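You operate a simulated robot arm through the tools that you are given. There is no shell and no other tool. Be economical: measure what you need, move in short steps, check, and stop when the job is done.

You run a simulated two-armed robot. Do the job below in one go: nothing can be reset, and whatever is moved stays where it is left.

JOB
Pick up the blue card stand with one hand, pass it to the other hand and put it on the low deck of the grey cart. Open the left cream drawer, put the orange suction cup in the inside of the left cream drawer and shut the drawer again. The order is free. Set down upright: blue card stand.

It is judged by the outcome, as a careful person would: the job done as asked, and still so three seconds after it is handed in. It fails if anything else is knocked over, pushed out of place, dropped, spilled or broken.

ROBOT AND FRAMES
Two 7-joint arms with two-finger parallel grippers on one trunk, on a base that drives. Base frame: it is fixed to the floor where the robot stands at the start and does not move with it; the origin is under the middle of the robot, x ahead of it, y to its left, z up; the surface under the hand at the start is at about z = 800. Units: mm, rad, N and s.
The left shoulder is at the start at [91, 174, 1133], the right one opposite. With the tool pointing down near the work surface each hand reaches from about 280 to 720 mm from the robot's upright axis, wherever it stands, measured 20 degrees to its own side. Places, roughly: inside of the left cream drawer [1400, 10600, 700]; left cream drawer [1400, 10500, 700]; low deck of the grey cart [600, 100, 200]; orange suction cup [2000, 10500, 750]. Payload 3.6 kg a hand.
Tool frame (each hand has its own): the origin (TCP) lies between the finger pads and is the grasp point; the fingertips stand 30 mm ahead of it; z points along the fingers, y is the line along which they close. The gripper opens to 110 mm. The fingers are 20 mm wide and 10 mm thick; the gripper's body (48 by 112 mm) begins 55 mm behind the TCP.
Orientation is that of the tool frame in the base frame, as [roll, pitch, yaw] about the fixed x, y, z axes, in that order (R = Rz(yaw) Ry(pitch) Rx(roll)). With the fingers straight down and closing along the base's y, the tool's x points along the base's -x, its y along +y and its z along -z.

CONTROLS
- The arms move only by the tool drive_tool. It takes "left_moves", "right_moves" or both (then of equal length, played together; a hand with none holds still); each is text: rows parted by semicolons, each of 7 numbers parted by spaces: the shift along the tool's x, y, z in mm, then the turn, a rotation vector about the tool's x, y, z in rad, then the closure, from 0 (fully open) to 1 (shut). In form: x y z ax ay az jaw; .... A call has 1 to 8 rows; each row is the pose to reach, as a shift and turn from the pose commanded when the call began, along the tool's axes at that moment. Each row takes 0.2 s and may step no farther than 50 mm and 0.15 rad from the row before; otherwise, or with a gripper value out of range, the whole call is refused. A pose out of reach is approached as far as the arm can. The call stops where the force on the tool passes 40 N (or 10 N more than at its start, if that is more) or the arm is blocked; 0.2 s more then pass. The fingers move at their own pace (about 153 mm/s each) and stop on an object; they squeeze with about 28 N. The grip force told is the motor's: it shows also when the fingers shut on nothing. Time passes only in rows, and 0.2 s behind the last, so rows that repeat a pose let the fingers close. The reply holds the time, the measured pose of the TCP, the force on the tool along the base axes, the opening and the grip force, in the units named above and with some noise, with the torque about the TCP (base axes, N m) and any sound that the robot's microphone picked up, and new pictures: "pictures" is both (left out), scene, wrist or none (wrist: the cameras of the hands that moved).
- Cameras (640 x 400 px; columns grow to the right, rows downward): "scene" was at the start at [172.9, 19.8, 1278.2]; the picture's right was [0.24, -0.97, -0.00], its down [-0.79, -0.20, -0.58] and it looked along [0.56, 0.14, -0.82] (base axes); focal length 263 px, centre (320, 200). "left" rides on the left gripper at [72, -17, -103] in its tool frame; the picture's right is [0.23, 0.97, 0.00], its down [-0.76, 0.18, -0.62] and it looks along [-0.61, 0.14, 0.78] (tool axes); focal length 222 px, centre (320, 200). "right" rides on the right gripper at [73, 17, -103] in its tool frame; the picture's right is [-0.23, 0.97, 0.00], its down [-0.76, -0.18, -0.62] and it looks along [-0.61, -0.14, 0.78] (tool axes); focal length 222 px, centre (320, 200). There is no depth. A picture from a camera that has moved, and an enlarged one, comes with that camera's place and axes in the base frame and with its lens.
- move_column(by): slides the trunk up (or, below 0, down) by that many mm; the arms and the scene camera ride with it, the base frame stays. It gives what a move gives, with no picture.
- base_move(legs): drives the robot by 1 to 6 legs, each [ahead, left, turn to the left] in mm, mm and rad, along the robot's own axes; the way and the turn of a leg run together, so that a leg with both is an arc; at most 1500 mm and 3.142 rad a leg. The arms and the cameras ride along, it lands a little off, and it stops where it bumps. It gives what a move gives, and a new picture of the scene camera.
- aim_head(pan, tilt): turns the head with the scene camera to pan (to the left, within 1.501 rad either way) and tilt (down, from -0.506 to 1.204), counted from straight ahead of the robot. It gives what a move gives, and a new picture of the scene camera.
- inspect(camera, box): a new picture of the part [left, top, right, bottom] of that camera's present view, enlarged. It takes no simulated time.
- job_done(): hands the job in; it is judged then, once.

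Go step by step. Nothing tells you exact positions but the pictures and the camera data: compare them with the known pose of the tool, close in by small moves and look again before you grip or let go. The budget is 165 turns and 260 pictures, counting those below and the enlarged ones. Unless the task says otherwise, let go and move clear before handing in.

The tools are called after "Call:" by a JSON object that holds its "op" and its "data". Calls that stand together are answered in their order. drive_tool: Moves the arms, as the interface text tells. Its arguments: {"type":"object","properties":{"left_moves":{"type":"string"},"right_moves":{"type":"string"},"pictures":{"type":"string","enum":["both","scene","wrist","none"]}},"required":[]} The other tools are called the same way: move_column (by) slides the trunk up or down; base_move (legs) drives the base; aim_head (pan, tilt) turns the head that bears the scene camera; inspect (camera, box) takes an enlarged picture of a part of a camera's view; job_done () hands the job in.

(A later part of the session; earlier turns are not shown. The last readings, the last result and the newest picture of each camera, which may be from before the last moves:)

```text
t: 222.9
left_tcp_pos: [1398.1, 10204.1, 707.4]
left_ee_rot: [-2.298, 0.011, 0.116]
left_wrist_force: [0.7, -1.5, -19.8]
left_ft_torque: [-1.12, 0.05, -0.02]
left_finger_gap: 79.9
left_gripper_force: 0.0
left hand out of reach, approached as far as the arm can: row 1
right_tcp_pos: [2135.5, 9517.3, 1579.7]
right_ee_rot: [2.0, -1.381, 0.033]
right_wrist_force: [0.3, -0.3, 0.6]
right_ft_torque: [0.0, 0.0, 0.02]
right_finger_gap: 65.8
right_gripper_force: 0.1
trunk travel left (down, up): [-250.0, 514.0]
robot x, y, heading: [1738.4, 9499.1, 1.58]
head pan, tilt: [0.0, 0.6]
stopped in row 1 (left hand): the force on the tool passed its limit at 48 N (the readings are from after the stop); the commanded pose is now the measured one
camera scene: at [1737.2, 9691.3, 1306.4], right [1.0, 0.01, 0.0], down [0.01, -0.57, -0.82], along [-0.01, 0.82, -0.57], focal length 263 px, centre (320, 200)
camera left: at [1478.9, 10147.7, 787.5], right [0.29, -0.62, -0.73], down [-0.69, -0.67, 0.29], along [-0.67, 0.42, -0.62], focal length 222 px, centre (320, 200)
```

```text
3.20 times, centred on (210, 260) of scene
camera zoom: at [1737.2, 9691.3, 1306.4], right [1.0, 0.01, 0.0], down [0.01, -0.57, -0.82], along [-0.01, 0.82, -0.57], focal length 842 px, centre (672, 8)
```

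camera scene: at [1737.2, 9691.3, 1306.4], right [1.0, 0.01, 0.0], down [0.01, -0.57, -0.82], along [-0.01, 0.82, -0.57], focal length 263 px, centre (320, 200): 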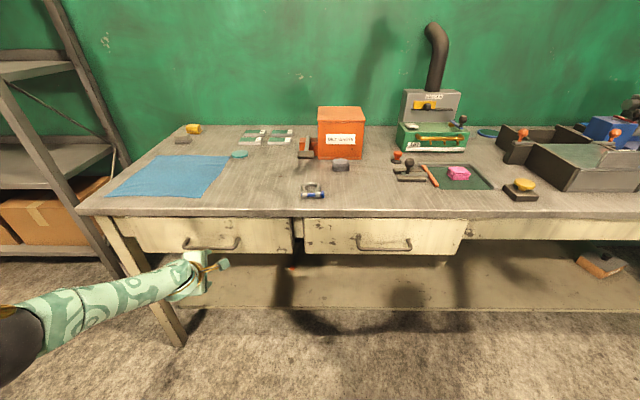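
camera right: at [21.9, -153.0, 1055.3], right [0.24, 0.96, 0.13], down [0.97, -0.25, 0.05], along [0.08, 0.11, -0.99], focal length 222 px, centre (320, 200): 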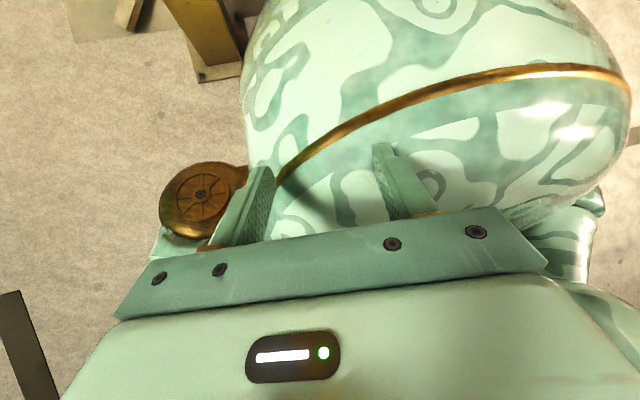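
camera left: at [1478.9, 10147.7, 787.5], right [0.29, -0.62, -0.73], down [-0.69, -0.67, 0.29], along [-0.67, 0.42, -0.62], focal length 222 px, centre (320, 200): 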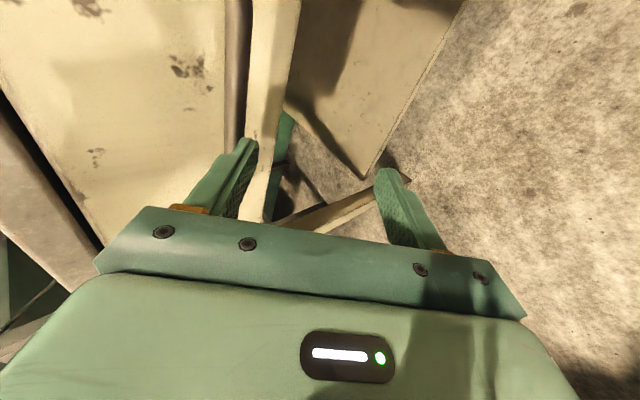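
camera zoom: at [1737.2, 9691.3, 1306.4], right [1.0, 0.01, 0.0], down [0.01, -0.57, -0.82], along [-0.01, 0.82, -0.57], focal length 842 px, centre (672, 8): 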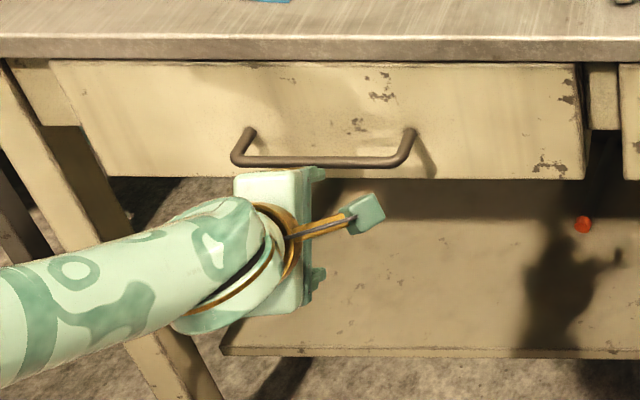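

It's still pressing up on the bar. I'll go down first, then back, then up.

Call:
{"op": "drive_tool", "data": {"left_moves": "0 23 20 0 0 0 0.2;-4 46 -6 0 0 0 0.2;-8 68 -32 0 0 0 0.2;-8 43 -54 0 0 0 0.2;-8 18 -76 0 0 0 0.2;-8 -6 -98 0 0 0 0.2", "pictures": "both"}}

```text
t: 224.3
left_tcp_pos: [1374.9, 10193.9, 726.7]
left_ee_rot: [-2.295, 0.012, 0.114]
left_wrist_force: [0.3, -0.4, -0.5]
left_ft_torque: [-0.01, 0.03, 0.01]
left_finger_gap: 88.3
left_gripper_force: 0.0
left hand out of reach, approached as far as the arm can: row 2, 3, 4, 5, 6
right_tcp_pos: [2138.4, 9516.7, 1578.0]
right_ee_rot: [1.999, -1.382, 0.033]
right_wrist_force: [0.0, 0.3, 0.0]
right_ft_torque: [0.0, -0.01, -0.06]
right_finger_gap: 66.3
right_gripper_force: 0.1
trunk travel left (down, up): [-250.0, 514.0]
robot x, y, heading: [1743.0, 9498.0, 1.577]
head pan, tilt: [0.0, 0.6]
camera scene: at [1739.2, 9691.1, 1306.4], right [1.0, 0.01, 0.0], down [0.0, -0.57, -0.82], along [-0.01, 0.82, -0.57], focal length 263 px, centre (320, 200)
camera left: at [1454.2, 10135.2, 807.0], right [0.29, -0.62, -0.73], down [-0.69, -0.67, 0.29], along [-0.67, 0.42, -0.62], focal length 222 px, centre (320, 200)
```

scene: 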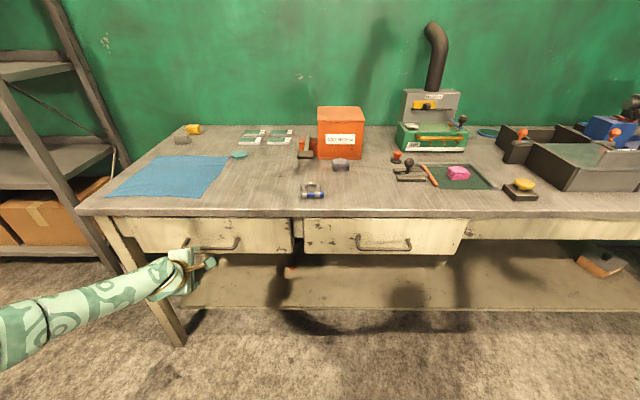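
left: 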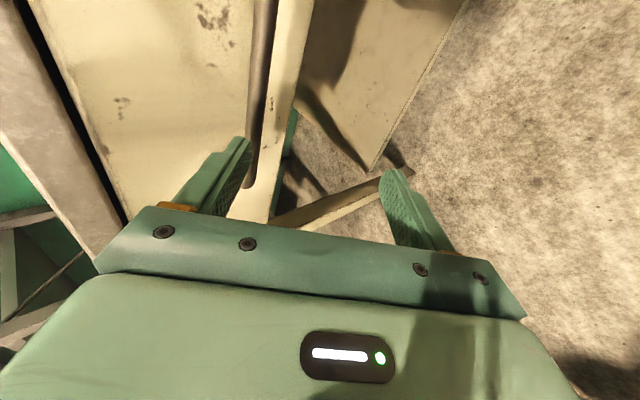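

The bar is at about (y 10275, z 720), just under the upper finger's path. I'll raise the trunk 10 mm and drive forward 70 mm so the bar comes between the fingers.

Call:
{"op": "move_column", "data": {"by": 10}}

Call:
{"op": "base_move", "data": {"legs": [[65, 0, 0]]}}

Call:
{"op": "inspect", "data": {"camera": "left", "box": [100, 0, 500, 250]}}

```text
t: 224.8
left_tcp_pos: [1375.6, 10192.7, 738.0]
left_ee_rot: [-2.293, 0.012, 0.115]
left_wrist_force: [0.7, 0.7, -0.9]
left_ft_torque: [0.0, -0.01, 0.0]
left_finger_gap: 87.8
left_gripper_force: 0.1
right_tcp_pos: [2137.4, 9518.1, 1589.3]
right_ee_rot: [1.997, -1.381, 0.035]
right_wrist_force: [0.0, 0.0, -1.2]
right_ft_torque: [0.02, 0.02, 0.0]
right_finger_gap: 66.1
right_gripper_force: 0.0
trunk travel left (down, up): [-260.0, 504.0]
robot x, y, heading: [1737.8, 9495.3, 1.582]
head pan, tilt: [0.0, 0.6]
```

```text
t: 225.9
left_tcp_pos: [1373.5, 10249.6, 741.1]
left_ee_rot: [-2.285, 0.011, 0.111]
left_wrist_force: [2.3, -9.7, 6.5]
left_ft_torque: [0.55, 0.03, -0.11]
left_finger_gap: 87.2
left_gripper_force: 0.1
right_tcp_pos: [2136.5, 9577.3, 1588.8]
right_ee_rot: [1.989, -1.38, 0.047]
right_wrist_force: [0.7, 0.7, 0.2]
right_ft_torque: [0.01, 0.02, 0.03]
right_finger_gap: 65.7
right_gripper_force: 0.1
trunk travel left (down, up): [-260.0, 504.0]
robot x, y, heading: [1740.8, 9556.5, 1.586]
head pan, tilt: [0.0, 0.6]
stopped in leg 1: the force on the tool passed its limit at 130 N (the readings are from after the stop); the commanded pose is now the measured one
camera scene: at [1737.3, 9742.0, 1317.1], right [1.0, 0.01, 0.0], down [0.01, -0.56, -0.83], along [-0.01, 0.83, -0.56], focal length 263 px, centre (320, 200)
```

scene: 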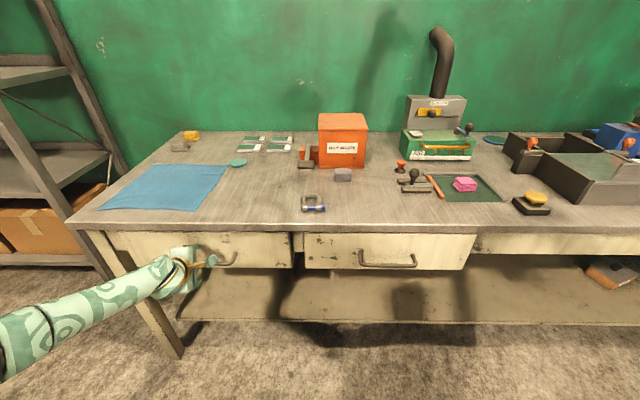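

```text
1.60 times, centred on (300, 125) of left
camera zoom: at [1453.9, 10190.5, 821.3], right [0.29, -0.61, -0.74], down [-0.69, -0.67, 0.28], along [-0.66, 0.43, -0.61], focal length 355 px, centre (352, 320)
```

zoom: 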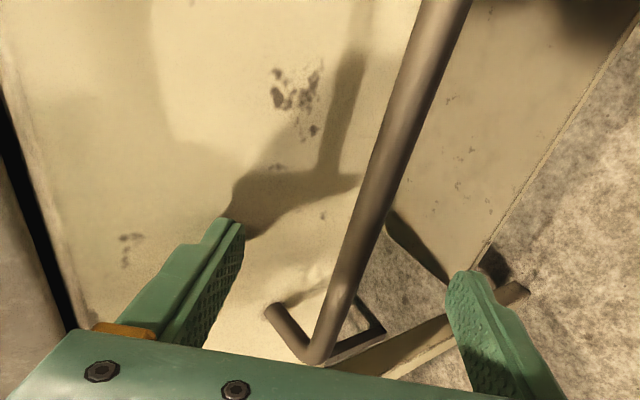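

The bar is between the fingers now. I'll close on it.

Call:
{"op": "drive_tool", "data": {"left_moves": "0 0 -4 0 0 0 0.5;0 0 -4 0 0 0 0.8;0 0 -4 0 0 0 1;0 0 -4 0 0 0 1;0 0 -4 0 0 0 1", "pictures": "wrist"}}

```text
t: 227.1
left_tcp_pos: [1373.2, 10247.4, 743.7]
left_ee_rot: [-2.288, 0.009, 0.111]
left_wrist_force: [-1.0, 2.1, 5.7]
left_ft_torque: [0.18, 0.69, -0.79]
left_finger_gap: 12.8
left_gripper_force: 44.6
right_tcp_pos: [2136.0, 9576.9, 1588.8]
right_ee_rot: [1.983, -1.38, 0.05]
right_wrist_force: [-0.5, 0.0, 0.0]
right_ft_torque: [0.01, 0.01, 0.0]
right_finger_gap: 66.1
right_gripper_force: 0.2
trunk travel left (down, up): [-260.0, 504.0]
robot x, y, heading: [1739.0, 9555.9, 1.585]
head pan, tilt: [0.0, 0.6]
camera left: at [1454.0, 10189.4, 824.2], right [0.29, -0.61, -0.74], down [-0.69, -0.67, 0.28], along [-0.66, 0.43, -0.61], focal length 222 px, centre (320, 200)
```

left: 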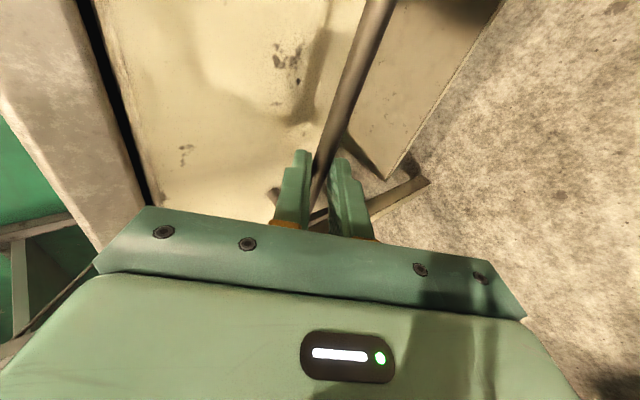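

Gripped on the bar at 12.8 mm. I'll pull the drawer open by driving straight back.

Call:
{"op": "base_move", "data": {"legs": [[-120, 0, 0]]}}

```text
t: 228.3
left_tcp_pos: [1373.4, 10125.1, 744.6]
left_ee_rot: [-2.288, 0.008, 0.114]
left_wrist_force: [-0.7, 1.8, 7.7]
left_ft_torque: [0.17, 0.67, -0.71]
left_finger_gap: 12.7
left_gripper_force: 44.9
right_tcp_pos: [2138.5, 9455.3, 1589.9]
right_ee_rot: [1.988, -1.379, 0.05]
right_wrist_force: [-0.5, -0.8, 0.6]
right_ft_torque: [0.02, 0.01, 0.02]
right_finger_gap: 65.9
right_gripper_force: 0.1
trunk travel left (down, up): [-260.0, 504.0]
robot x, y, heading: [1738.0, 9436.7, 1.585]
head pan, tilt: [0.0, 0.6]
camera scene: at [1738.4, 9620.8, 1317.1], right [1.0, 0.01, 0.0], down [0.01, -0.56, -0.83], along [-0.01, 0.83, -0.56], focal length 263 px, centre (320, 200)
```

scene: 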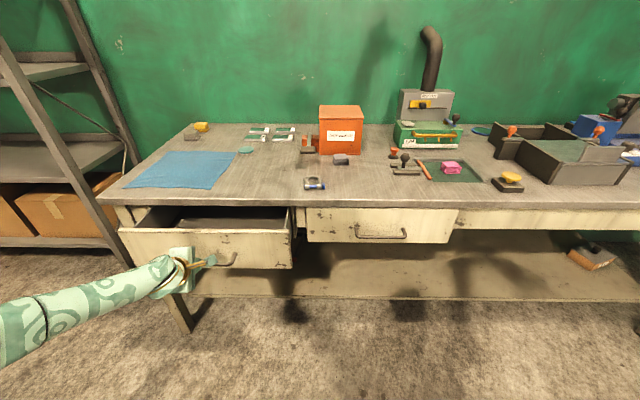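

The drawer is opening smoothly. I'll pull another 120 mm.

Call:
{"op": "base_move", "data": {"legs": [[-120, 0, 0]]}}

Call:
{"op": "inspect", "data": {"camera": "scene", "box": [80, 120, 340, 300]}}

```text
t: 229.6
left_tcp_pos: [1374.5, 10006.4, 743.8]
left_ee_rot: [-2.288, 0.01, 0.117]
left_wrist_force: [-7.3, 1.4, 7.3]
left_ft_torque: [0.21, 0.91, -0.37]
left_finger_gap: 12.8
left_gripper_force: 45.0
right_tcp_pos: [2138.7, 9334.9, 1590.2]
right_ee_rot: [1.991, -1.38, 0.048]
right_wrist_force: [0.0, -0.5, 0.7]
right_ft_torque: [0.02, 0.01, 0.03]
right_finger_gap: 66.2
right_gripper_force: 0.0
trunk travel left (down, up): [-260.0, 504.0]
robot x, y, heading: [1741.0, 9313.4, 1.585]
head pan, tilt: [0.0, 0.6]
camera scene: at [1739.2, 9501.5, 1317.1], right [1.0, 0.01, 0.0], down [0.01, -0.56, -0.83], along [-0.01, 0.83, -0.56], focal length 263 px, centre (320, 200)
```

scene: 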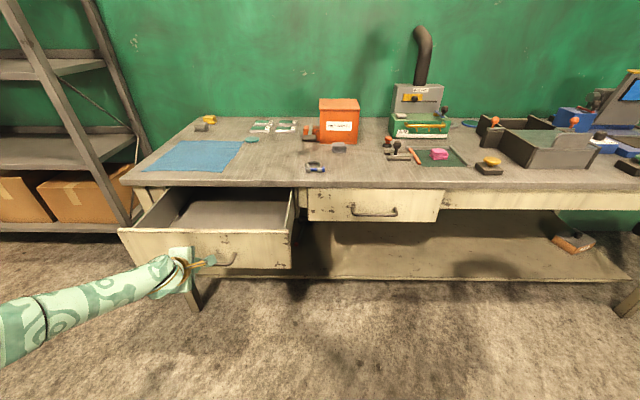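

```text
2.22 times, centred on (210, 210) of scene
camera zoom: at [1739.2, 9501.5, 1317.1], right [1.0, 0.01, 0.0], down [0.01, -0.56, -0.83], along [-0.01, 0.83, -0.56], focal length 584 px, centre (564, 178)
```

zoom: 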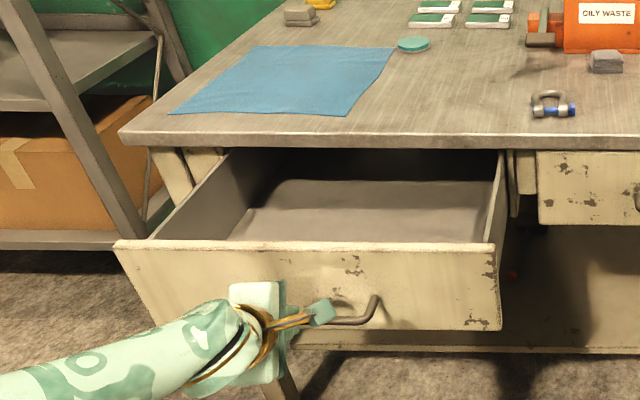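

The drawer is open by about 240 mm and empty. I'll open the fingers and back away from the handle.

Call:
{"op": "drive_tool", "data": {"left_moves": "0 0 0 0 0 0 0.7;0 0 0 0 0 0 0.4;0 0 0 0 0 0 0.2;0 0 0 0 0 0 0.2", "pictures": "wrist"}}

Call:
{"op": "base_move", "data": {"legs": [[-110, 0, 0]]}}

```text
t: 230.6
left_tcp_pos: [1373.9, 10006.1, 745.1]
left_ee_rot: [-2.289, 0.01, 0.117]
left_wrist_force: [-0.5, -0.7, 1.2]
left_ft_torque: [0.06, -0.04, 0.0]
left_finger_gap: 88.1
left_gripper_force: 0.0
right_tcp_pos: [2138.8, 9338.2, 1589.4]
right_ee_rot: [1.983, -1.38, 0.054]
right_wrist_force: [-0.2, -0.7, -1.2]
right_ft_torque: [0.01, 0.02, 0.0]
right_finger_gap: 66.0
right_gripper_force: 0.1
trunk travel left (down, up): [-260.0, 504.0]
robot x, y, heading: [1741.9, 9315.6, 1.583]
head pan, tilt: [0.0, 0.6]
camera left: at [1454.7, 9948.1, 823.4], right [0.29, -0.61, -0.74], down [-0.69, -0.67, 0.28], along [-0.67, 0.42, -0.61], focal length 222 px, centre (320, 200)
```

left: 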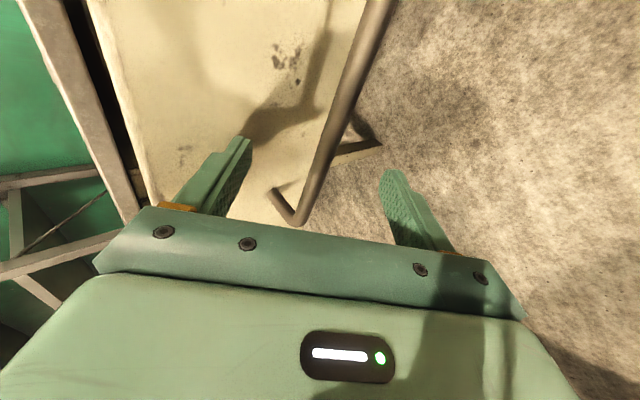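

```text
t: 231.8
left_tcp_pos: [1375.4, 9895.9, 743.6]
left_ee_rot: [-2.289, 0.01, 0.117]
left_wrist_force: [0.1, -0.4, 0.7]
left_ft_torque: [-0.01, -0.01, 0.0]
left_finger_gap: 88.0
left_gripper_force: 0.2
right_tcp_pos: [2140.7, 9226.7, 1590.2]
right_ee_rot: [1.988, -1.381, 0.048]
right_wrist_force: [-0.3, -0.6, -0.3]
right_ft_torque: [0.01, -0.01, 0.0]
right_finger_gap: 66.1
right_gripper_force: 0.0
trunk travel left (down, up): [-260.0, 504.0]
robot x, y, heading: [1740.1, 9206.3, 1.586]
head pan, tilt: [0.0, 0.6]
camera scene: at [1741.1, 9392.3, 1317.1], right [1.0, 0.01, 0.0], down [0.01, -0.56, -0.83], along [-0.01, 0.83, -0.56], focal length 263 px, centre (320, 200)
```

scene: 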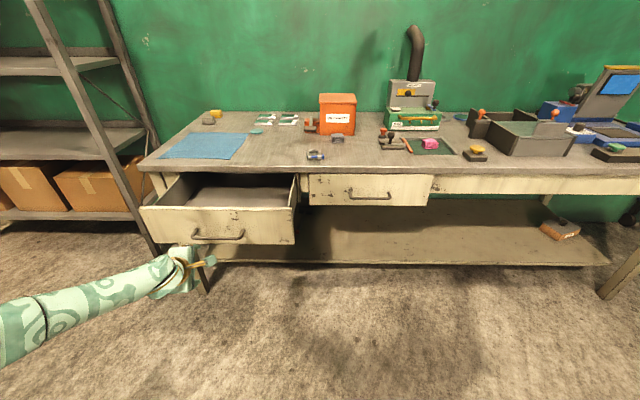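

The drawer stays open. Next is the cup: I'll rotate the hand back so the fingers close sideways, and raise the trunk so the arm is above bench level.

Call:
{"op": "drive_tool", "data": {"left_moves": "0 0 0 0 0 0.14 0.2;0 0 0 0 0 0.28 0.2;0 0 0 0 0 0.42 0.2;0 0 0 0 0 0.56 0.2;0 0 0 0 0 0.7 0.2;0 0 0 0 0 0.84 0.2;0 0 0 0 0 0.98 0.2;0 0 0 0 0 1.12 0.2", "pictures": "none"}}

Call:
{"op": "drive_tool", "data": {"left_moves": "0 0 0 0 0 0.14 0.2;0 0 0 0 0 0.28 0.2;0 0 0 0 0 0.4 0.2;0 0 0 0 0 0.4 0.2", "pictures": "none"}}

Call:
{"op": "move_column", "data": {"by": 190}}

Call:
{"op": "base_move", "data": {"legs": [[0, -640, 0]]}}

```text
t: 233.6
left_tcp_pos: [1377.6, 9897.4, 743.4]
left_ee_rot: [-2.693, 0.752, -0.832]
left_wrist_force: [0.1, 0.3, -0.1]
left_ft_torque: [0.02, -0.01, -0.02]
left_finger_gap: 88.2
left_gripper_force: 0.0
right_tcp_pos: [2140.5, 9228.9, 1589.9]
right_ee_rot: [1.982, -1.381, 0.054]
right_wrist_force: [0.2, -0.4, -0.8]
right_ft_torque: [-0.02, 0.01, 0.0]
right_finger_gap: 66.1
right_gripper_force: 0.2
trunk travel left (down, up): [-260.0, 504.0]
robot x, y, heading: [1739.9, 9206.9, 1.585]
head pan, tilt: [0.0, 0.6]
```

```text
t: 234.6
left_tcp_pos: [1376.7, 9896.9, 744.4]
left_ee_rot: [-3.102, 0.851, -1.393]
left_wrist_force: [0.2, 0.3, -0.9]
left_ft_torque: [0.02, 0.0, 0.02]
left_finger_gap: 88.1
left_gripper_force: 0.0
right_tcp_pos: [2140.6, 9228.6, 1589.7]
right_ee_rot: [1.981, -1.381, 0.055]
right_wrist_force: [0.1, 0.0, -0.6]
right_ft_torque: [-0.02, 0.04, -0.01]
right_finger_gap: 66.2
right_gripper_force: 0.0
trunk travel left (down, up): [-260.0, 504.0]
robot x, y, heading: [1742.5, 9204.4, 1.588]
head pan, tilt: [0.0, 0.6]
```

```text
t: 236.6
left_tcp_pos: [1376.2, 9898.3, 932.6]
left_ee_rot: [-3.1, 0.852, -1.389]
left_wrist_force: [0.5, 0.0, 0.4]
left_ft_torque: [0.01, 0.0, 0.01]
left_finger_gap: 87.9
left_gripper_force: 0.1
right_tcp_pos: [2140.3, 9229.3, 1779.7]
right_ee_rot: [1.979, -1.381, 0.056]
right_wrist_force: [-0.4, 0.1, -0.5]
right_ft_torque: [-0.01, -0.01, 0.0]
right_finger_gap: 65.8
right_gripper_force: 0.0
trunk travel left (down, up): [-450.0, 314.0]
robot x, y, heading: [1743.2, 9204.8, 1.586]
head pan, tilt: [0.0, 0.6]
```

```text
t: 240.1
left_tcp_pos: [2004.4, 9906.8, 933.9]
left_ee_rot: [-3.1, 0.852, -1.396]
left_wrist_force: [-0.2, 0.2, 0.5]
left_ft_torque: [0.02, 0.0, 0.01]
left_finger_gap: 87.8
left_gripper_force: 0.0
right_tcp_pos: [2765.2, 9232.5, 1779.5]
right_ee_rot: [1.983, -1.381, 0.049]
right_wrist_force: [-0.8, 0.1, -0.3]
right_ft_torque: [0.01, 0.0, 0.03]
right_finger_gap: 65.8
right_gripper_force: 0.0
trunk travel left (down, up): [-450.0, 314.0]
robot x, y, heading: [2370.7, 9211.5, 1.579]
head pan, tilt: [0.0, 0.6]
camera scene: at [2367.4, 9336.2, 1509.7], right [1.0, 0.01, 0.0], down [0.0, -0.57, -0.82], along [-0.01, 0.82, -0.57], focal length 263 px, centre (320, 200)
```

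scene: 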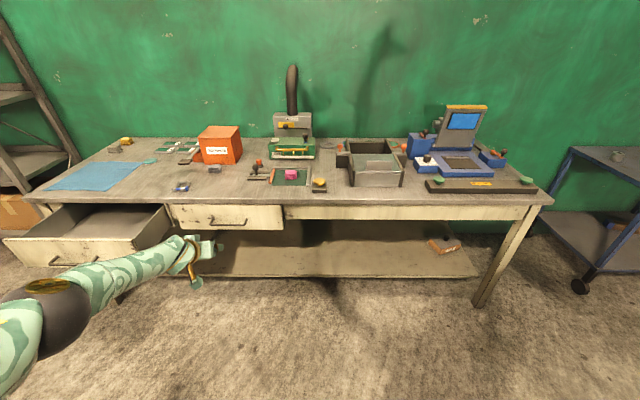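

The hand orientation is good and the trunk is raised. I'll zoom in to locate the cup by triangulating with the earlier view.

Call:
{"op": "inspect", "data": {"camera": "scene", "box": [200, 130, 360, 230]}}

```text
4.00 times, centred on (280, 180) of scene
camera zoom: at [2367.4, 9336.2, 1509.7], right [1.0, 0.01, 0.0], down [0.0, -0.57, -0.82], along [-0.01, 0.82, -0.57], focal length 1052 px, centre (480, 280)
```

zoom: 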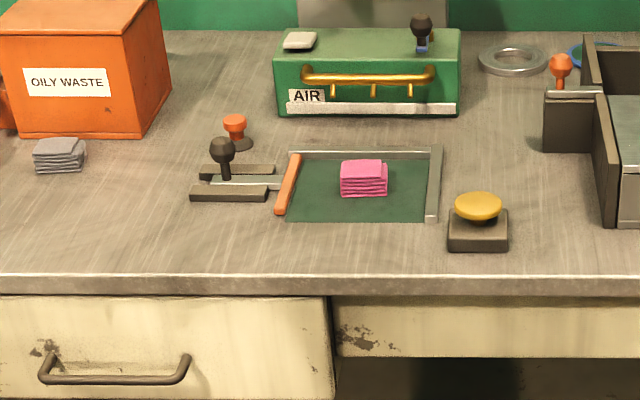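

The cup is at (2024, 10610) on a bench top at z≈848, knob top ≈ 886. A black-knobbed lever stands just in front of it and would hit my wrist camera underneath. I'll roll the hand 180° about its axis so the camera sits on top.

Call:
{"op": "drive_tool", "data": {"left_moves": "0 0 0 0 0 -0.145 0.2;0 0 0 0 0 -0.29 0.2;0 0 0 0 0 -0.435 0.2;0 0 0 0 0 -0.58 0.2;0 0 0 0 0 -0.725 0.2;0 0 0 0 0 -0.87 0.2;0 0 0 0 0 -1.015 0.2;0 0 0 0 0 -1.16 0.2", "pictures": "none"}}

Call:
{"op": "drive_tool", "data": {"left_moves": "0 0 0 0 0 -0.145 0.2;0 0 0 0 0 -0.29 0.2;0 0 0 0 0 -0.435 0.2;0 0 0 0 0 -0.58 0.2;0 0 0 0 0 -0.725 0.2;0 0 0 0 0 -0.87 0.2;0 0 0 0 0 -1.015 0.2;0 0 0 0 0 -1.16 0.2", "pictures": "none"}}

Call:
{"op": "drive_tool", "data": {"left_moves": "0 0 0 0 0 -0.14 0.2;0 0 0 0 0 -0.28 0.2;0 0 0 0 0 -0.42 0.2;0 0 0 0 0 -0.56 0.2;0 0 0 0 0 -0.7 0.2;0 0 0 0 0 -0.82 0.2", "pictures": "both"}}

```text
t: 241.9
left_tcp_pos: [2004.1, 9907.1, 933.3]
left_ee_rot: [-2.326, 0.278, -0.131]
left_wrist_force: [0.0, -0.7, 0.3]
left_ft_torque: [-0.01, -0.05, 0.02]
left_finger_gap: 87.9
left_gripper_force: 0.0
right_tcp_pos: [2764.5, 9232.5, 1779.0]
right_ee_rot: [1.983, -1.38, 0.05]
right_wrist_force: [-0.3, -0.4, -0.1]
right_ft_torque: [-0.01, -0.02, 0.0]
right_finger_gap: 65.8
right_gripper_force: 0.1
trunk travel left (down, up): [-450.0, 314.0]
robot x, y, heading: [2365.1, 9216.7, 1.575]
head pan, tilt: [0.0, 0.6]
```

```text
t: 243.7
left_tcp_pos: [2005.0, 9905.7, 932.8]
left_ee_rot: [-2.463, -0.564, 0.702]
left_wrist_force: [0.6, -0.2, 0.1]
left_ft_torque: [-0.01, 0.01, 0.0]
left_finger_gap: 88.0
left_gripper_force: 0.0
right_tcp_pos: [2765.2, 9233.5, 1779.7]
right_ee_rot: [1.982, -1.38, 0.048]
right_wrist_force: [0.3, -0.1, -0.1]
right_ft_torque: [0.0, -0.01, -0.06]
right_finger_gap: 66.2
right_gripper_force: 0.0
trunk travel left (down, up): [-450.0, 314.0]
robot x, y, heading: [2367.5, 9214.0, 1.58]
head pan, tilt: [0.0, 0.6]
```

```text
t: 245.1
left_tcp_pos: [2004.5, 9906.5, 933.0]
left_ee_rot: [3.1, -0.85, 1.747]
left_wrist_force: [-1.0, 0.7, -0.1]
left_ft_torque: [0.01, -0.03, 0.02]
left_finger_gap: 87.9
left_gripper_force: 0.0
right_tcp_pos: [2764.3, 9233.8, 1779.5]
right_ee_rot: [1.984, -1.38, 0.049]
right_wrist_force: [-0.6, 0.3, -0.3]
right_ft_torque: [0.05, -0.02, 0.0]
right_finger_gap: 65.8
right_gripper_force: 0.1
trunk travel left (down, up): [-450.0, 314.0]
robot x, y, heading: [2369.3, 9210.9, 1.582]
head pan, tilt: [0.0, 0.6]
camera scene: at [2367.1, 9336.2, 1509.7], right [1.0, 0.01, 0.0], down [0.0, -0.57, -0.82], along [-0.01, 0.82, -0.57], focal length 263 px, centre (320, 200)
camera left: at [1988.5, 9873.1, 1054.8], right [0.94, 0.29, 0.2], down [0.32, -0.93, -0.16], along [0.14, 0.21, -0.97], focal length 222 px, centre (320, 200)
```

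scene: 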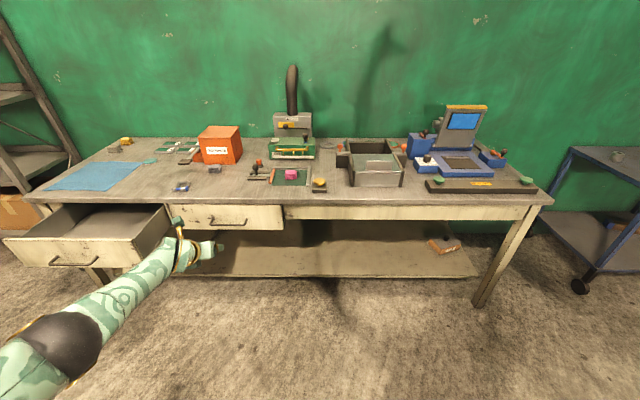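
left: 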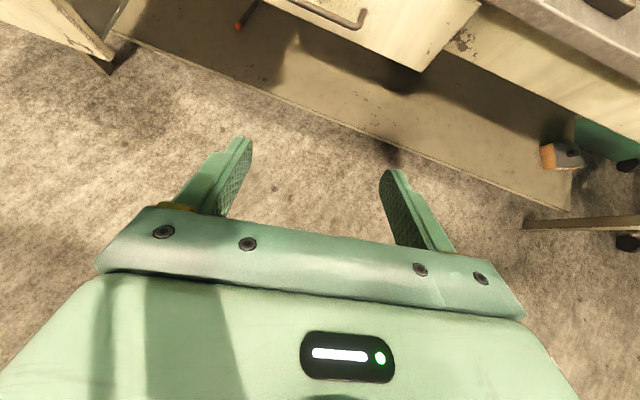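

The camera is now on top and all is in reach. I'll raise a little more for clearance over the lever and drive forward over the bench.

Call:
{"op": "move_column", "data": {"by": 40}}

Call:
{"op": "base_move", "data": {"legs": [[560, -30, 0]]}}

Call:
{"op": "inspect", "data": {"camera": "left", "box": [0, 0, 640, 400]}}

```text
t: 246.0
left_tcp_pos: [2004.0, 9907.3, 972.3]
left_ee_rot: [3.101, -0.85, 1.742]
left_wrist_force: [0.8, -0.5, 0.1]
left_ft_torque: [0.01, 0.01, 0.01]
left_finger_gap: 87.9
left_gripper_force: 0.1
right_tcp_pos: [2764.9, 9234.3, 1819.0]
right_ee_rot: [1.977, -1.38, 0.052]
right_wrist_force: [0.2, 0.8, 0.1]
right_ft_torque: [-0.02, -0.04, -0.03]
right_finger_gap: 66.0
right_gripper_force: 0.1
trunk travel left (down, up): [-490.0, 274.0]
robot x, y, heading: [2364.8, 9212.0, 1.575]
head pan, tilt: [0.0, 0.6]
```

```text
t: 249.2
left_tcp_pos: [2041.5, 10469.5, 973.9]
left_ee_rot: [3.1, -0.852, 1.731]
left_wrist_force: [0.0, -0.5, -0.1]
left_ft_torque: [0.0, 0.0, -0.01]
left_finger_gap: 87.9
left_gripper_force: 0.0
right_tcp_pos: [2793.9, 9786.7, 1819.5]
right_ee_rot: [1.984, -1.381, 0.034]
right_wrist_force: [0.5, -1.0, -0.7]
right_ft_torque: [-0.02, 0.0, 0.0]
right_finger_gap: 66.0
right_gripper_force: 0.1
trunk travel left (down, up): [-490.0, 274.0]
robot x, y, heading: [2397.9, 9772.5, 1.568]
head pan, tilt: [0.0, 0.6]
camera scene: at [2397.3, 9888.0, 1549.9], right [1.0, 0.0, 0.0], down [0.0, -0.57, -0.82], along [0.0, 0.82, -0.57], focal length 263 px, centre (320, 200)
```

scene: 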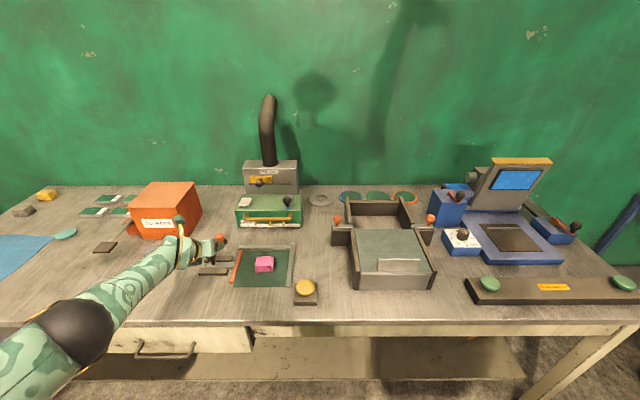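

```text
1.00 times, centred on (320, 200) of left (not enlarged: the box is as wide or as high as the picture)
camera zoom: at [2025.4, 10436.8, 1095.3], right [0.94, 0.27, 0.2], down [0.31, -0.94, -0.16], along [0.14, 0.21, -0.97], focal length 222 px, centre (320, 200)
```

zoom: 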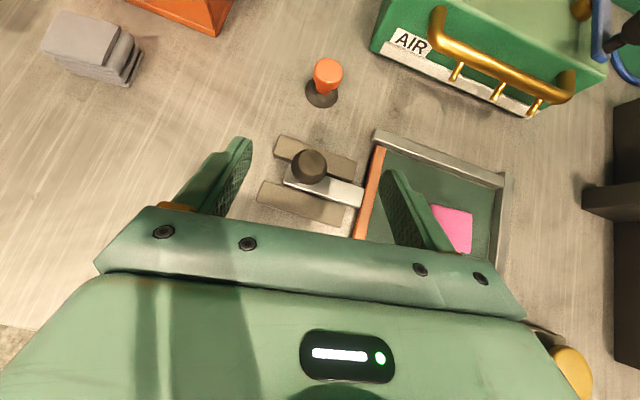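

The view is clear: the cup's knob is at (2024, 10622) and the lever's knob will pass between the open fingers. I'll drive forward 145 mm, shifting 17 mm left, still above everything.

Call:
{"op": "base_move", "data": {"legs": [[145, 17, 0]]}}

Call:
{"op": "inspect", "data": {"camera": "left", "box": [0, 0, 640, 400]}}

```text
t: 250.5
left_tcp_pos: [2024.6, 10616.5, 973.0]
left_ee_rot: [3.1, -0.851, 1.73]
left_wrist_force: [-0.6, 0.4, -0.4]
left_ft_torque: [-0.03, 0.0, 0.01]
left_finger_gap: 88.0
left_gripper_force: 0.1
right_tcp_pos: [2776.7, 9933.2, 1819.6]
right_ee_rot: [1.986, -1.382, 0.031]
right_wrist_force: [0.5, -0.5, -0.5]
right_ft_torque: [0.04, 0.03, 0.01]
right_finger_gap: 66.1
right_gripper_force: 0.0
trunk travel left (down, up): [-490.0, 274.0]
robot x, y, heading: [2383.7, 9918.2, 1.567]
head pan, tilt: [0.0, 0.6]
camera scene: at [2380.8, 10034.4, 1550.0], right [1.0, -0.01, 0.0], down [0.0, -0.57, -0.82], along [0.0, 0.82, -0.57], focal length 263 px, centre (320, 200)
```

scene: 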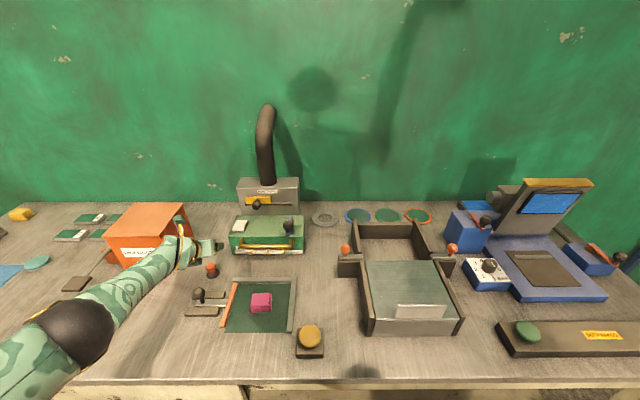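

```text
1.00 times, centred on (320, 200) of left (not enlarged: the box is as wide or as high as the picture)
camera zoom: at [2009.2, 10583.6, 1095.5], right [0.94, 0.27, 0.2], down [0.31, -0.94, -0.16], along [0.14, 0.21, -0.97], focal length 222 px, centre (320, 200)
```

zoom: 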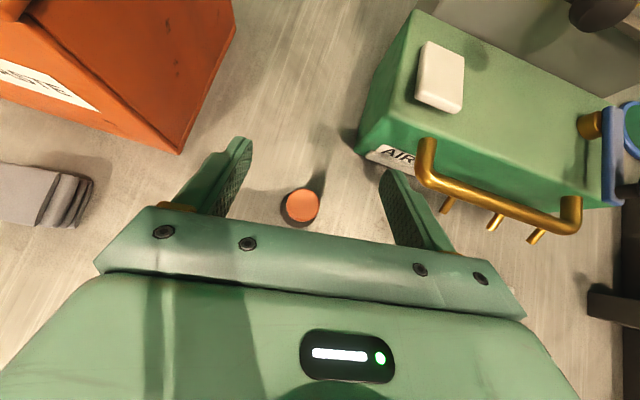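

The cup is right between the fingers and aligned. I'll lower the trunk in two steps.

Call:
{"op": "move_column", "data": {"by": -60}}

Call:
{"op": "move_column", "data": {"by": -26}}

Call:
{"op": "inspect", "data": {"camera": "left", "box": [120, 100, 500, 300]}}

```text
t: 251.5
left_tcp_pos: [2025.3, 10615.7, 914.9]
left_ee_rot: [3.102, -0.851, 1.732]
left_wrist_force: [0.5, -0.4, -0.1]
left_ft_torque: [0.01, 0.03, -0.05]
left_finger_gap: 88.2
left_gripper_force: 0.0
right_tcp_pos: [2777.8, 9931.1, 1760.3]
right_ee_rot: [1.988, -1.38, 0.029]
right_wrist_force: [0.4, -0.1, -0.1]
right_ft_torque: [0.01, -0.02, 0.01]
right_finger_gap: 66.1
right_gripper_force: 0.1
trunk travel left (down, up): [-430.0, 334.0]
robot x, y, heading: [2380.4, 9921.0, 1.566]
head pan, tilt: [0.0, 0.6]
```

```text
t: 252.3
left_tcp_pos: [2024.9, 10616.9, 887.3]
left_ee_rot: [3.102, -0.851, 1.729]
left_wrist_force: [0.7, 0.3, 0.4]
left_ft_torque: [-0.04, 0.0, -0.02]
left_finger_gap: 87.9
left_gripper_force: 0.2
right_tcp_pos: [2777.2, 9934.5, 1732.8]
right_ee_rot: [1.986, -1.381, 0.031]
right_wrist_force: [-0.7, 0.3, 0.9]
right_ft_torque: [0.0, -0.01, 0.07]
right_finger_gap: 66.1
right_gripper_force: 0.1
trunk travel left (down, up): [-404.0, 360.0]
robot x, y, heading: [2380.6, 9916.7, 1.563]
head pan, tilt: [0.0, 0.6]
```

```text
1.68 times, centred on (310, 200) of left
camera zoom: at [2009.1, 10584.3, 1008.8], right [0.94, 0.27, 0.2], down [0.31, -0.94, -0.16], along [0.14, 0.21, -0.97], focal length 374 px, centre (337, 200)
```

zoom: 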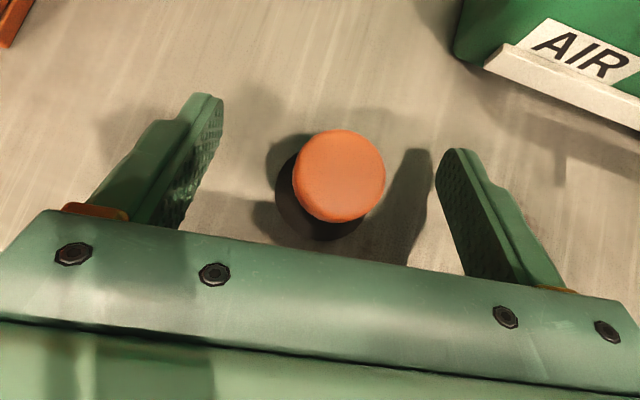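

The orange knob is squarely between the pads. I'll lower 4 mm more and close.

Call:
{"op": "move_column", "data": {"by": -4}}

Call:
{"op": "drive_tool", "data": {"left_moves": "0 0 0 0 0 0 0.4;0 0 0 0 0 0 0.6;0 0 0 0 0 0 0.8;0 0 0 0 0 0 1;0 0 0 0 0 0 1", "pictures": "wrist"}}

```text
t: 252.8
left_tcp_pos: [2025.3, 10618.0, 887.6]
left_ee_rot: [3.101, -0.856, 1.73]
left_wrist_force: [-3.9, 7.1, 21.0]
left_ft_torque: [-2.36, -0.27, -0.29]
left_finger_gap: 87.9
left_gripper_force: 0.2
right_tcp_pos: [2777.2, 9930.9, 1730.9]
right_ee_rot: [1.995, -1.38, 0.025]
right_wrist_force: [0.3, 0.7, 0.4]
right_ft_torque: [-0.03, 0.0, 0.04]
right_finger_gap: 65.9
right_gripper_force: 0.1
trunk travel left (down, up): [-400.0, 364.0]
robot x, y, heading: [2378.7, 9919.7, 1.567]
head pan, tilt: [0.0, 0.6]
```

```text
t: 254.0
left_tcp_pos: [2025.2, 10617.1, 886.6]
left_ee_rot: [3.1, -0.859, 1.729]
left_wrist_force: [-4.3, 12.6, 29.2]
left_ft_torque: [-2.84, -0.15, -0.1]
left_finger_gap: 29.9
left_gripper_force: 28.1
right_tcp_pos: [2779.5, 9931.0, 1728.9]
right_ee_rot: [1.992, -1.378, 0.028]
right_wrist_force: [-0.7, 0.1, 0.2]
right_ft_torque: [-0.04, -0.03, 0.01]
right_finger_gap: 66.4
right_gripper_force: 0.0
trunk travel left (down, up): [-400.0, 364.0]
robot x, y, heading: [2377.8, 9922.1, 1.566]
head pan, tilt: [0.0, 0.6]
camera left: at [2010.2, 10583.8, 1008.9], right [0.94, 0.27, 0.2], down [0.31, -0.94, -0.16], along [0.14, 0.21, -0.97], focal length 222 px, centre (320, 200)
```

left: 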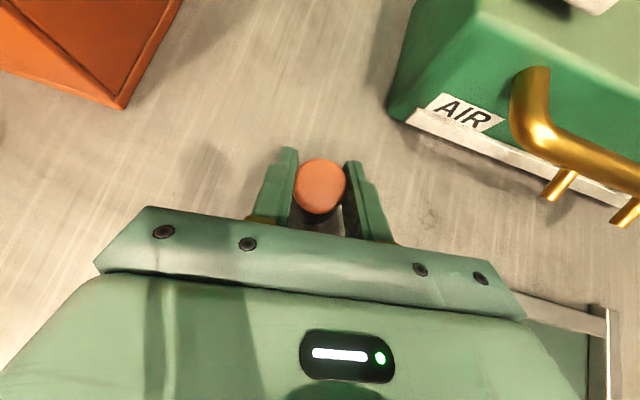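

The cup knob is gripped at 29.9 mm. The hand's underside is resting on the lever knob, so I'll lift straight up at once.

Call:
{"op": "move_column", "data": {"by": 30}}

Call:
{"op": "move_column", "data": {"by": 80}}

Call:
{"op": "inspect", "data": {"camera": "left", "box": [0, 0, 640, 400]}}

Call:
{"op": "inspect", "data": {"camera": "scene", "box": [150, 210, 310, 340]}}

```text
t: 254.7
left_tcp_pos: [2025.4, 10616.6, 912.8]
left_ee_rot: [3.104, -0.847, 1.729]
left_wrist_force: [-0.2, -0.1, -0.6]
left_ft_torque: [0.02, 0.01, 0.01]
left_finger_gap: 30.1
left_gripper_force: 28.2
right_tcp_pos: [2777.2, 9933.6, 1759.7]
right_ee_rot: [1.978, -1.38, 0.042]
right_wrist_force: [0.5, 1.2, 0.0]
right_ft_torque: [0.0, -0.01, -0.02]
right_finger_gap: 66.3
right_gripper_force: 0.1
trunk travel left (down, up): [-430.0, 334.0]
robot x, y, heading: [2379.4, 9919.7, 1.567]
head pan, tilt: [0.0, 0.6]
```

```text
t: 255.9
left_tcp_pos: [2026.0, 10616.9, 992.7]
left_ee_rot: [3.101, -0.85, 1.729]
left_wrist_force: [-0.7, -0.4, -0.8]
left_ft_torque: [0.0, -0.01, -0.03]
left_finger_gap: 30.0
left_gripper_force: 27.8
right_tcp_pos: [2777.5, 9934.1, 1839.6]
right_ee_rot: [1.981, -1.378, 0.036]
right_wrist_force: [0.5, -0.8, -0.2]
right_ft_torque: [0.02, -0.01, 0.01]
right_finger_gap: 66.0
right_gripper_force: 0.1
trunk travel left (down, up): [-510.0, 254.0]
robot x, y, heading: [2380.7, 9918.7, 1.563]
head pan, tilt: [0.0, 0.6]
```

```text
1.00 times, centred on (320, 200) of left (not enlarged: the box is as wide or as high as the picture)
camera zoom: at [2009.1, 10584.0, 1114.8], right [0.94, 0.27, 0.2], down [0.31, -0.94, -0.16], along [0.14, 0.21, -0.97], focal length 222 px, centre (320, 200)
```

zoom: 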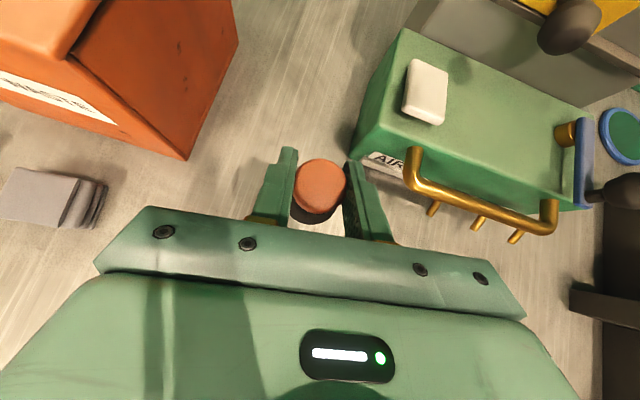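

```text
3.08 times, centred on (230, 275) of scene
camera zoom: at [2380.6, 10032.1, 1569.9], right [1.0, 0.0, 0.0], down [0.0, -0.57, -0.82], along [0.0, 0.82, -0.57], focal length 809 px, centre (597, -31)
```

zoom: 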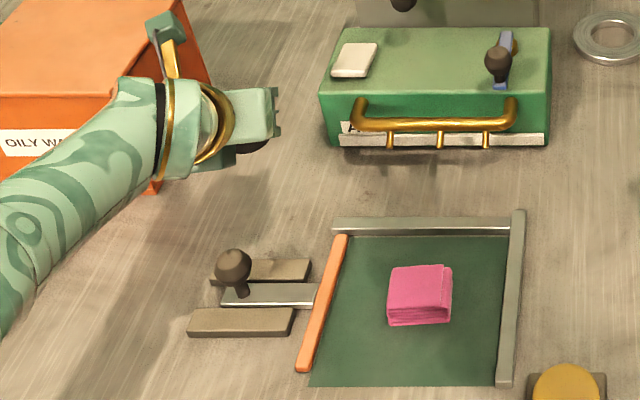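

The cup is held and nothing else moved. I'll back away from the bench and shift left until the hand is above the open drawer.

Call:
{"op": "base_move", "data": {"legs": [[-370, 0, 0], [0, 600, 0]]}}

Call:
{"op": "drive_tool", "data": {"left_moves": "0 0 0 0 -0.1 0 1;0 0 0 0 -0.2 0 1;0 0 0 0 -0.3 0 1;0 0 0 0 -0.4 0 1;0 0 0 0 -0.4 0 1", "pictures": "both"}}

```text
t: 261.3
left_tcp_pos: [1417.0, 10234.9, 994.4]
left_ee_rot: [3.101, -0.851, 1.739]
left_wrist_force: [0.2, -1.0, -0.6]
left_ft_torque: [0.02, 0.02, -0.02]
left_finger_gap: 30.1
left_gripper_force: 28.0
right_tcp_pos: [2173.9, 9557.4, 1840.5]
right_ee_rot: [1.984, -1.381, 0.041]
right_wrist_force: [-0.1, -0.6, 0.2]
right_ft_torque: [-0.03, 0.01, 0.01]
right_finger_gap: 66.1
right_gripper_force: 0.0
trunk travel left (down, up): [-510.0, 254.0]
robot x, y, heading: [1776.3, 9535.4, 1.57]
head pan, tilt: [0.0, 0.6]
camera scene: at [1776.9, 9652.0, 1570.0], right [1.0, 0.0, 0.0], down [0.0, -0.57, -0.82], along [0.0, 0.82, -0.57], focal length 263 px, centre (320, 200)
```

scene: 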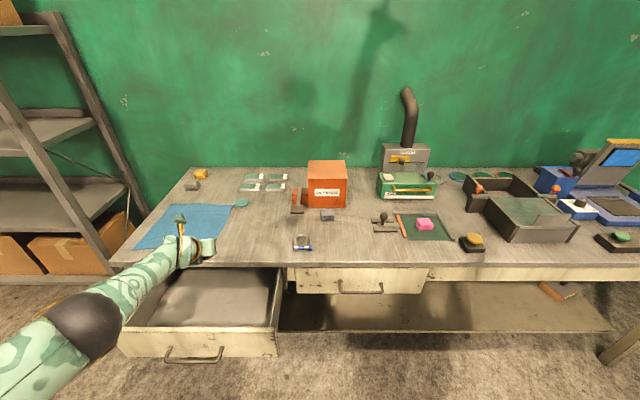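

```text
t: 262.5
left_tcp_pos: [1425.0, 10194.9, 995.3]
left_ee_rot: [3.109, -0.45, 1.722]
left_wrist_force: [1.1, -0.8, 0.0]
left_ft_torque: [0.03, 0.02, 0.02]
left_finger_gap: 29.8
left_gripper_force: 27.8
left hand out of reach, approached as far as the arm can: row 1, 2, 3, 4, 5
right_tcp_pos: [2174.4, 9557.2, 1838.8]
right_ee_rot: [1.985, -1.382, 0.041]
right_wrist_force: [0.5, 0.4, 0.0]
right_ft_torque: [0.01, 0.01, 0.0]
right_finger_gap: 66.0
right_gripper_force: 0.1
trunk travel left (down, up): [-510.0, 254.0]
robot x, y, heading: [1773.8, 9536.2, 1.577]
head pan, tilt: [0.0, 0.6]
camera scene: at [1776.8, 9652.2, 1570.0], right [1.0, 0.0, 0.0], down [0.0, -0.57, -0.82], along [0.0, 0.82, -0.57], focal length 263 px, centre (320, 200)
camera left: at [1402.2, 10213.0, 1119.2], right [0.93, 0.34, 0.13], down [0.3, -0.92, 0.23], along [0.19, -0.18, -0.96], focal length 222 px, centre (320, 200)
```

scene: 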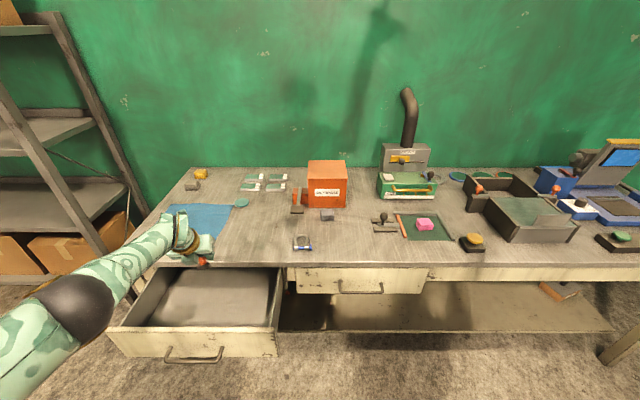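
left: 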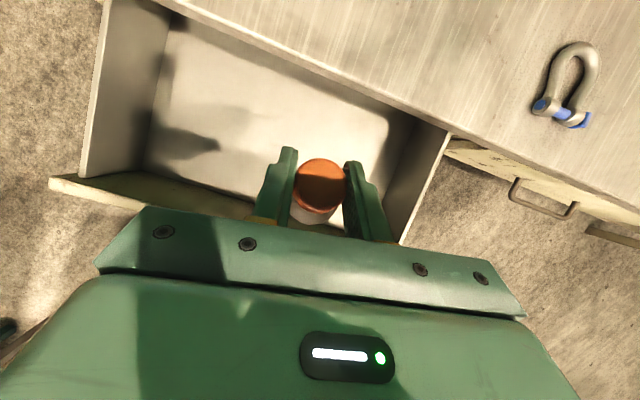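

The hand now points steeply down over the open drawer with the cup. I'll nudge forward 22 mm to centre it, then lower in stages.

Call:
{"op": "base_move", "data": {"legs": [[22, 0, 0]]}}

Call:
{"op": "move_column", "data": {"by": -220}}

Call:
{"op": "inspect", "data": {"camera": "scene", "box": [0, 150, 340, 400]}}

Call:
{"op": "inspect", "data": {"camera": "left", "box": [0, 0, 640, 400]}}

```text
t: 263.3
left_tcp_pos: [1425.3, 10215.7, 995.3]
left_ee_rot: [3.113, -0.456, 1.722]
left_wrist_force: [0.1, 0.2, 0.0]
left_ft_torque: [0.02, -0.01, 0.01]
left_finger_gap: 29.9
left_gripper_force: 28.1
right_tcp_pos: [2173.7, 9572.2, 1839.1]
right_ee_rot: [2.005, -1.381, 0.023]
right_wrist_force: [-0.3, -1.0, -0.2]
right_ft_torque: [0.0, -0.02, 0.0]
right_finger_gap: 66.0
right_gripper_force: 0.1
trunk travel left (down, up): [-510.0, 254.0]
robot x, y, heading: [1776.8, 9560.4, 1.571]
head pan, tilt: [0.0, 0.6]
camera scene: at [1777.1, 9669.9, 1570.4], right [1.0, 0.0, 0.0], down [0.0, -0.56, -0.83], along [0.0, 0.83, -0.56], focal length 263 px, centre (320, 200)
```

scene: 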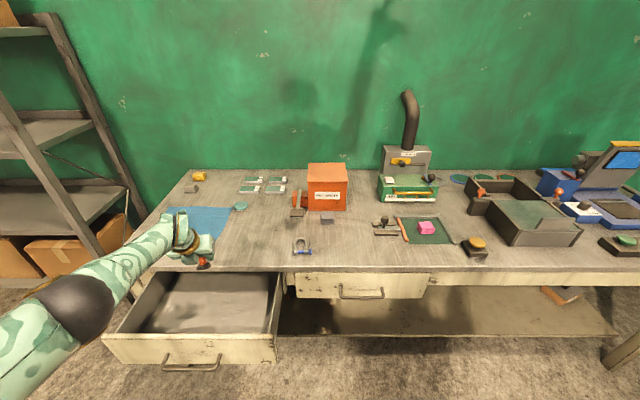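

```text
t: 265.6
left_tcp_pos: [1425.5, 10218.1, 775.3]
left_ee_rot: [3.114, -0.453, 1.72]
left_wrist_force: [-1.0, -0.6, 0.3]
left_ft_torque: [0.0, -0.03, 0.04]
left_finger_gap: 30.2
left_gripper_force: 28.2
right_tcp_pos: [2173.7, 9576.9, 1619.7]
right_ee_rot: [1.996, -1.381, 0.028]
right_wrist_force: [-0.6, -0.1, -0.6]
right_ft_torque: [0.01, -0.02, -0.02]
right_finger_gap: 65.7
right_gripper_force: 0.0
trunk travel left (down, up): [-290.0, 474.0]
robot x, y, heading: [1775.4, 9560.8, 1.572]
head pan, tilt: [0.0, 0.6]
```

```text
1.60 times, centred on (170, 275) of scene
camera zoom: at [1776.8, 9734.3, 1347.8], right [1.0, 0.0, 0.0], down [0.0, -0.57, -0.82], along [0.0, 0.82, -0.57], focal length 421 px, centre (560, 80)
```

zoom: 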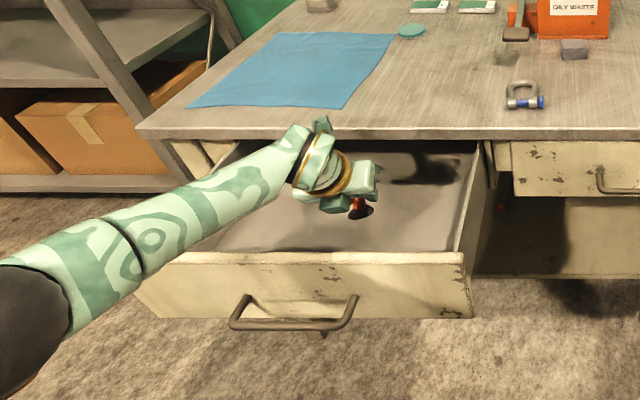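

```text
1.00 times, centred on (320, 200) of left (not enlarged: the box is as wide or as high as the picture)
camera zoom: at [1402.4, 10234.1, 899.9], right [0.93, 0.33, 0.13], down [0.3, -0.93, 0.23], along [0.19, -0.18, -0.96], focal length 222 px, centre (320, 200)
```

zoom: 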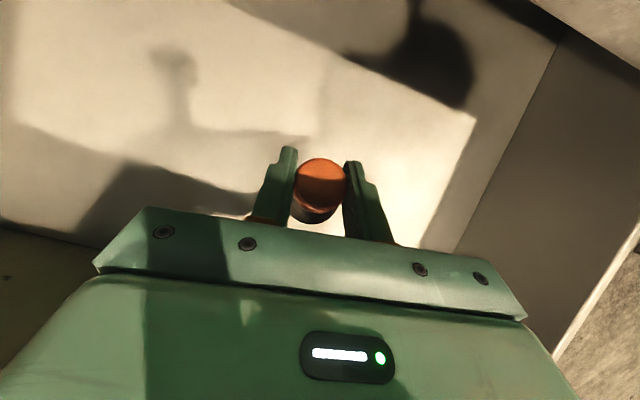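

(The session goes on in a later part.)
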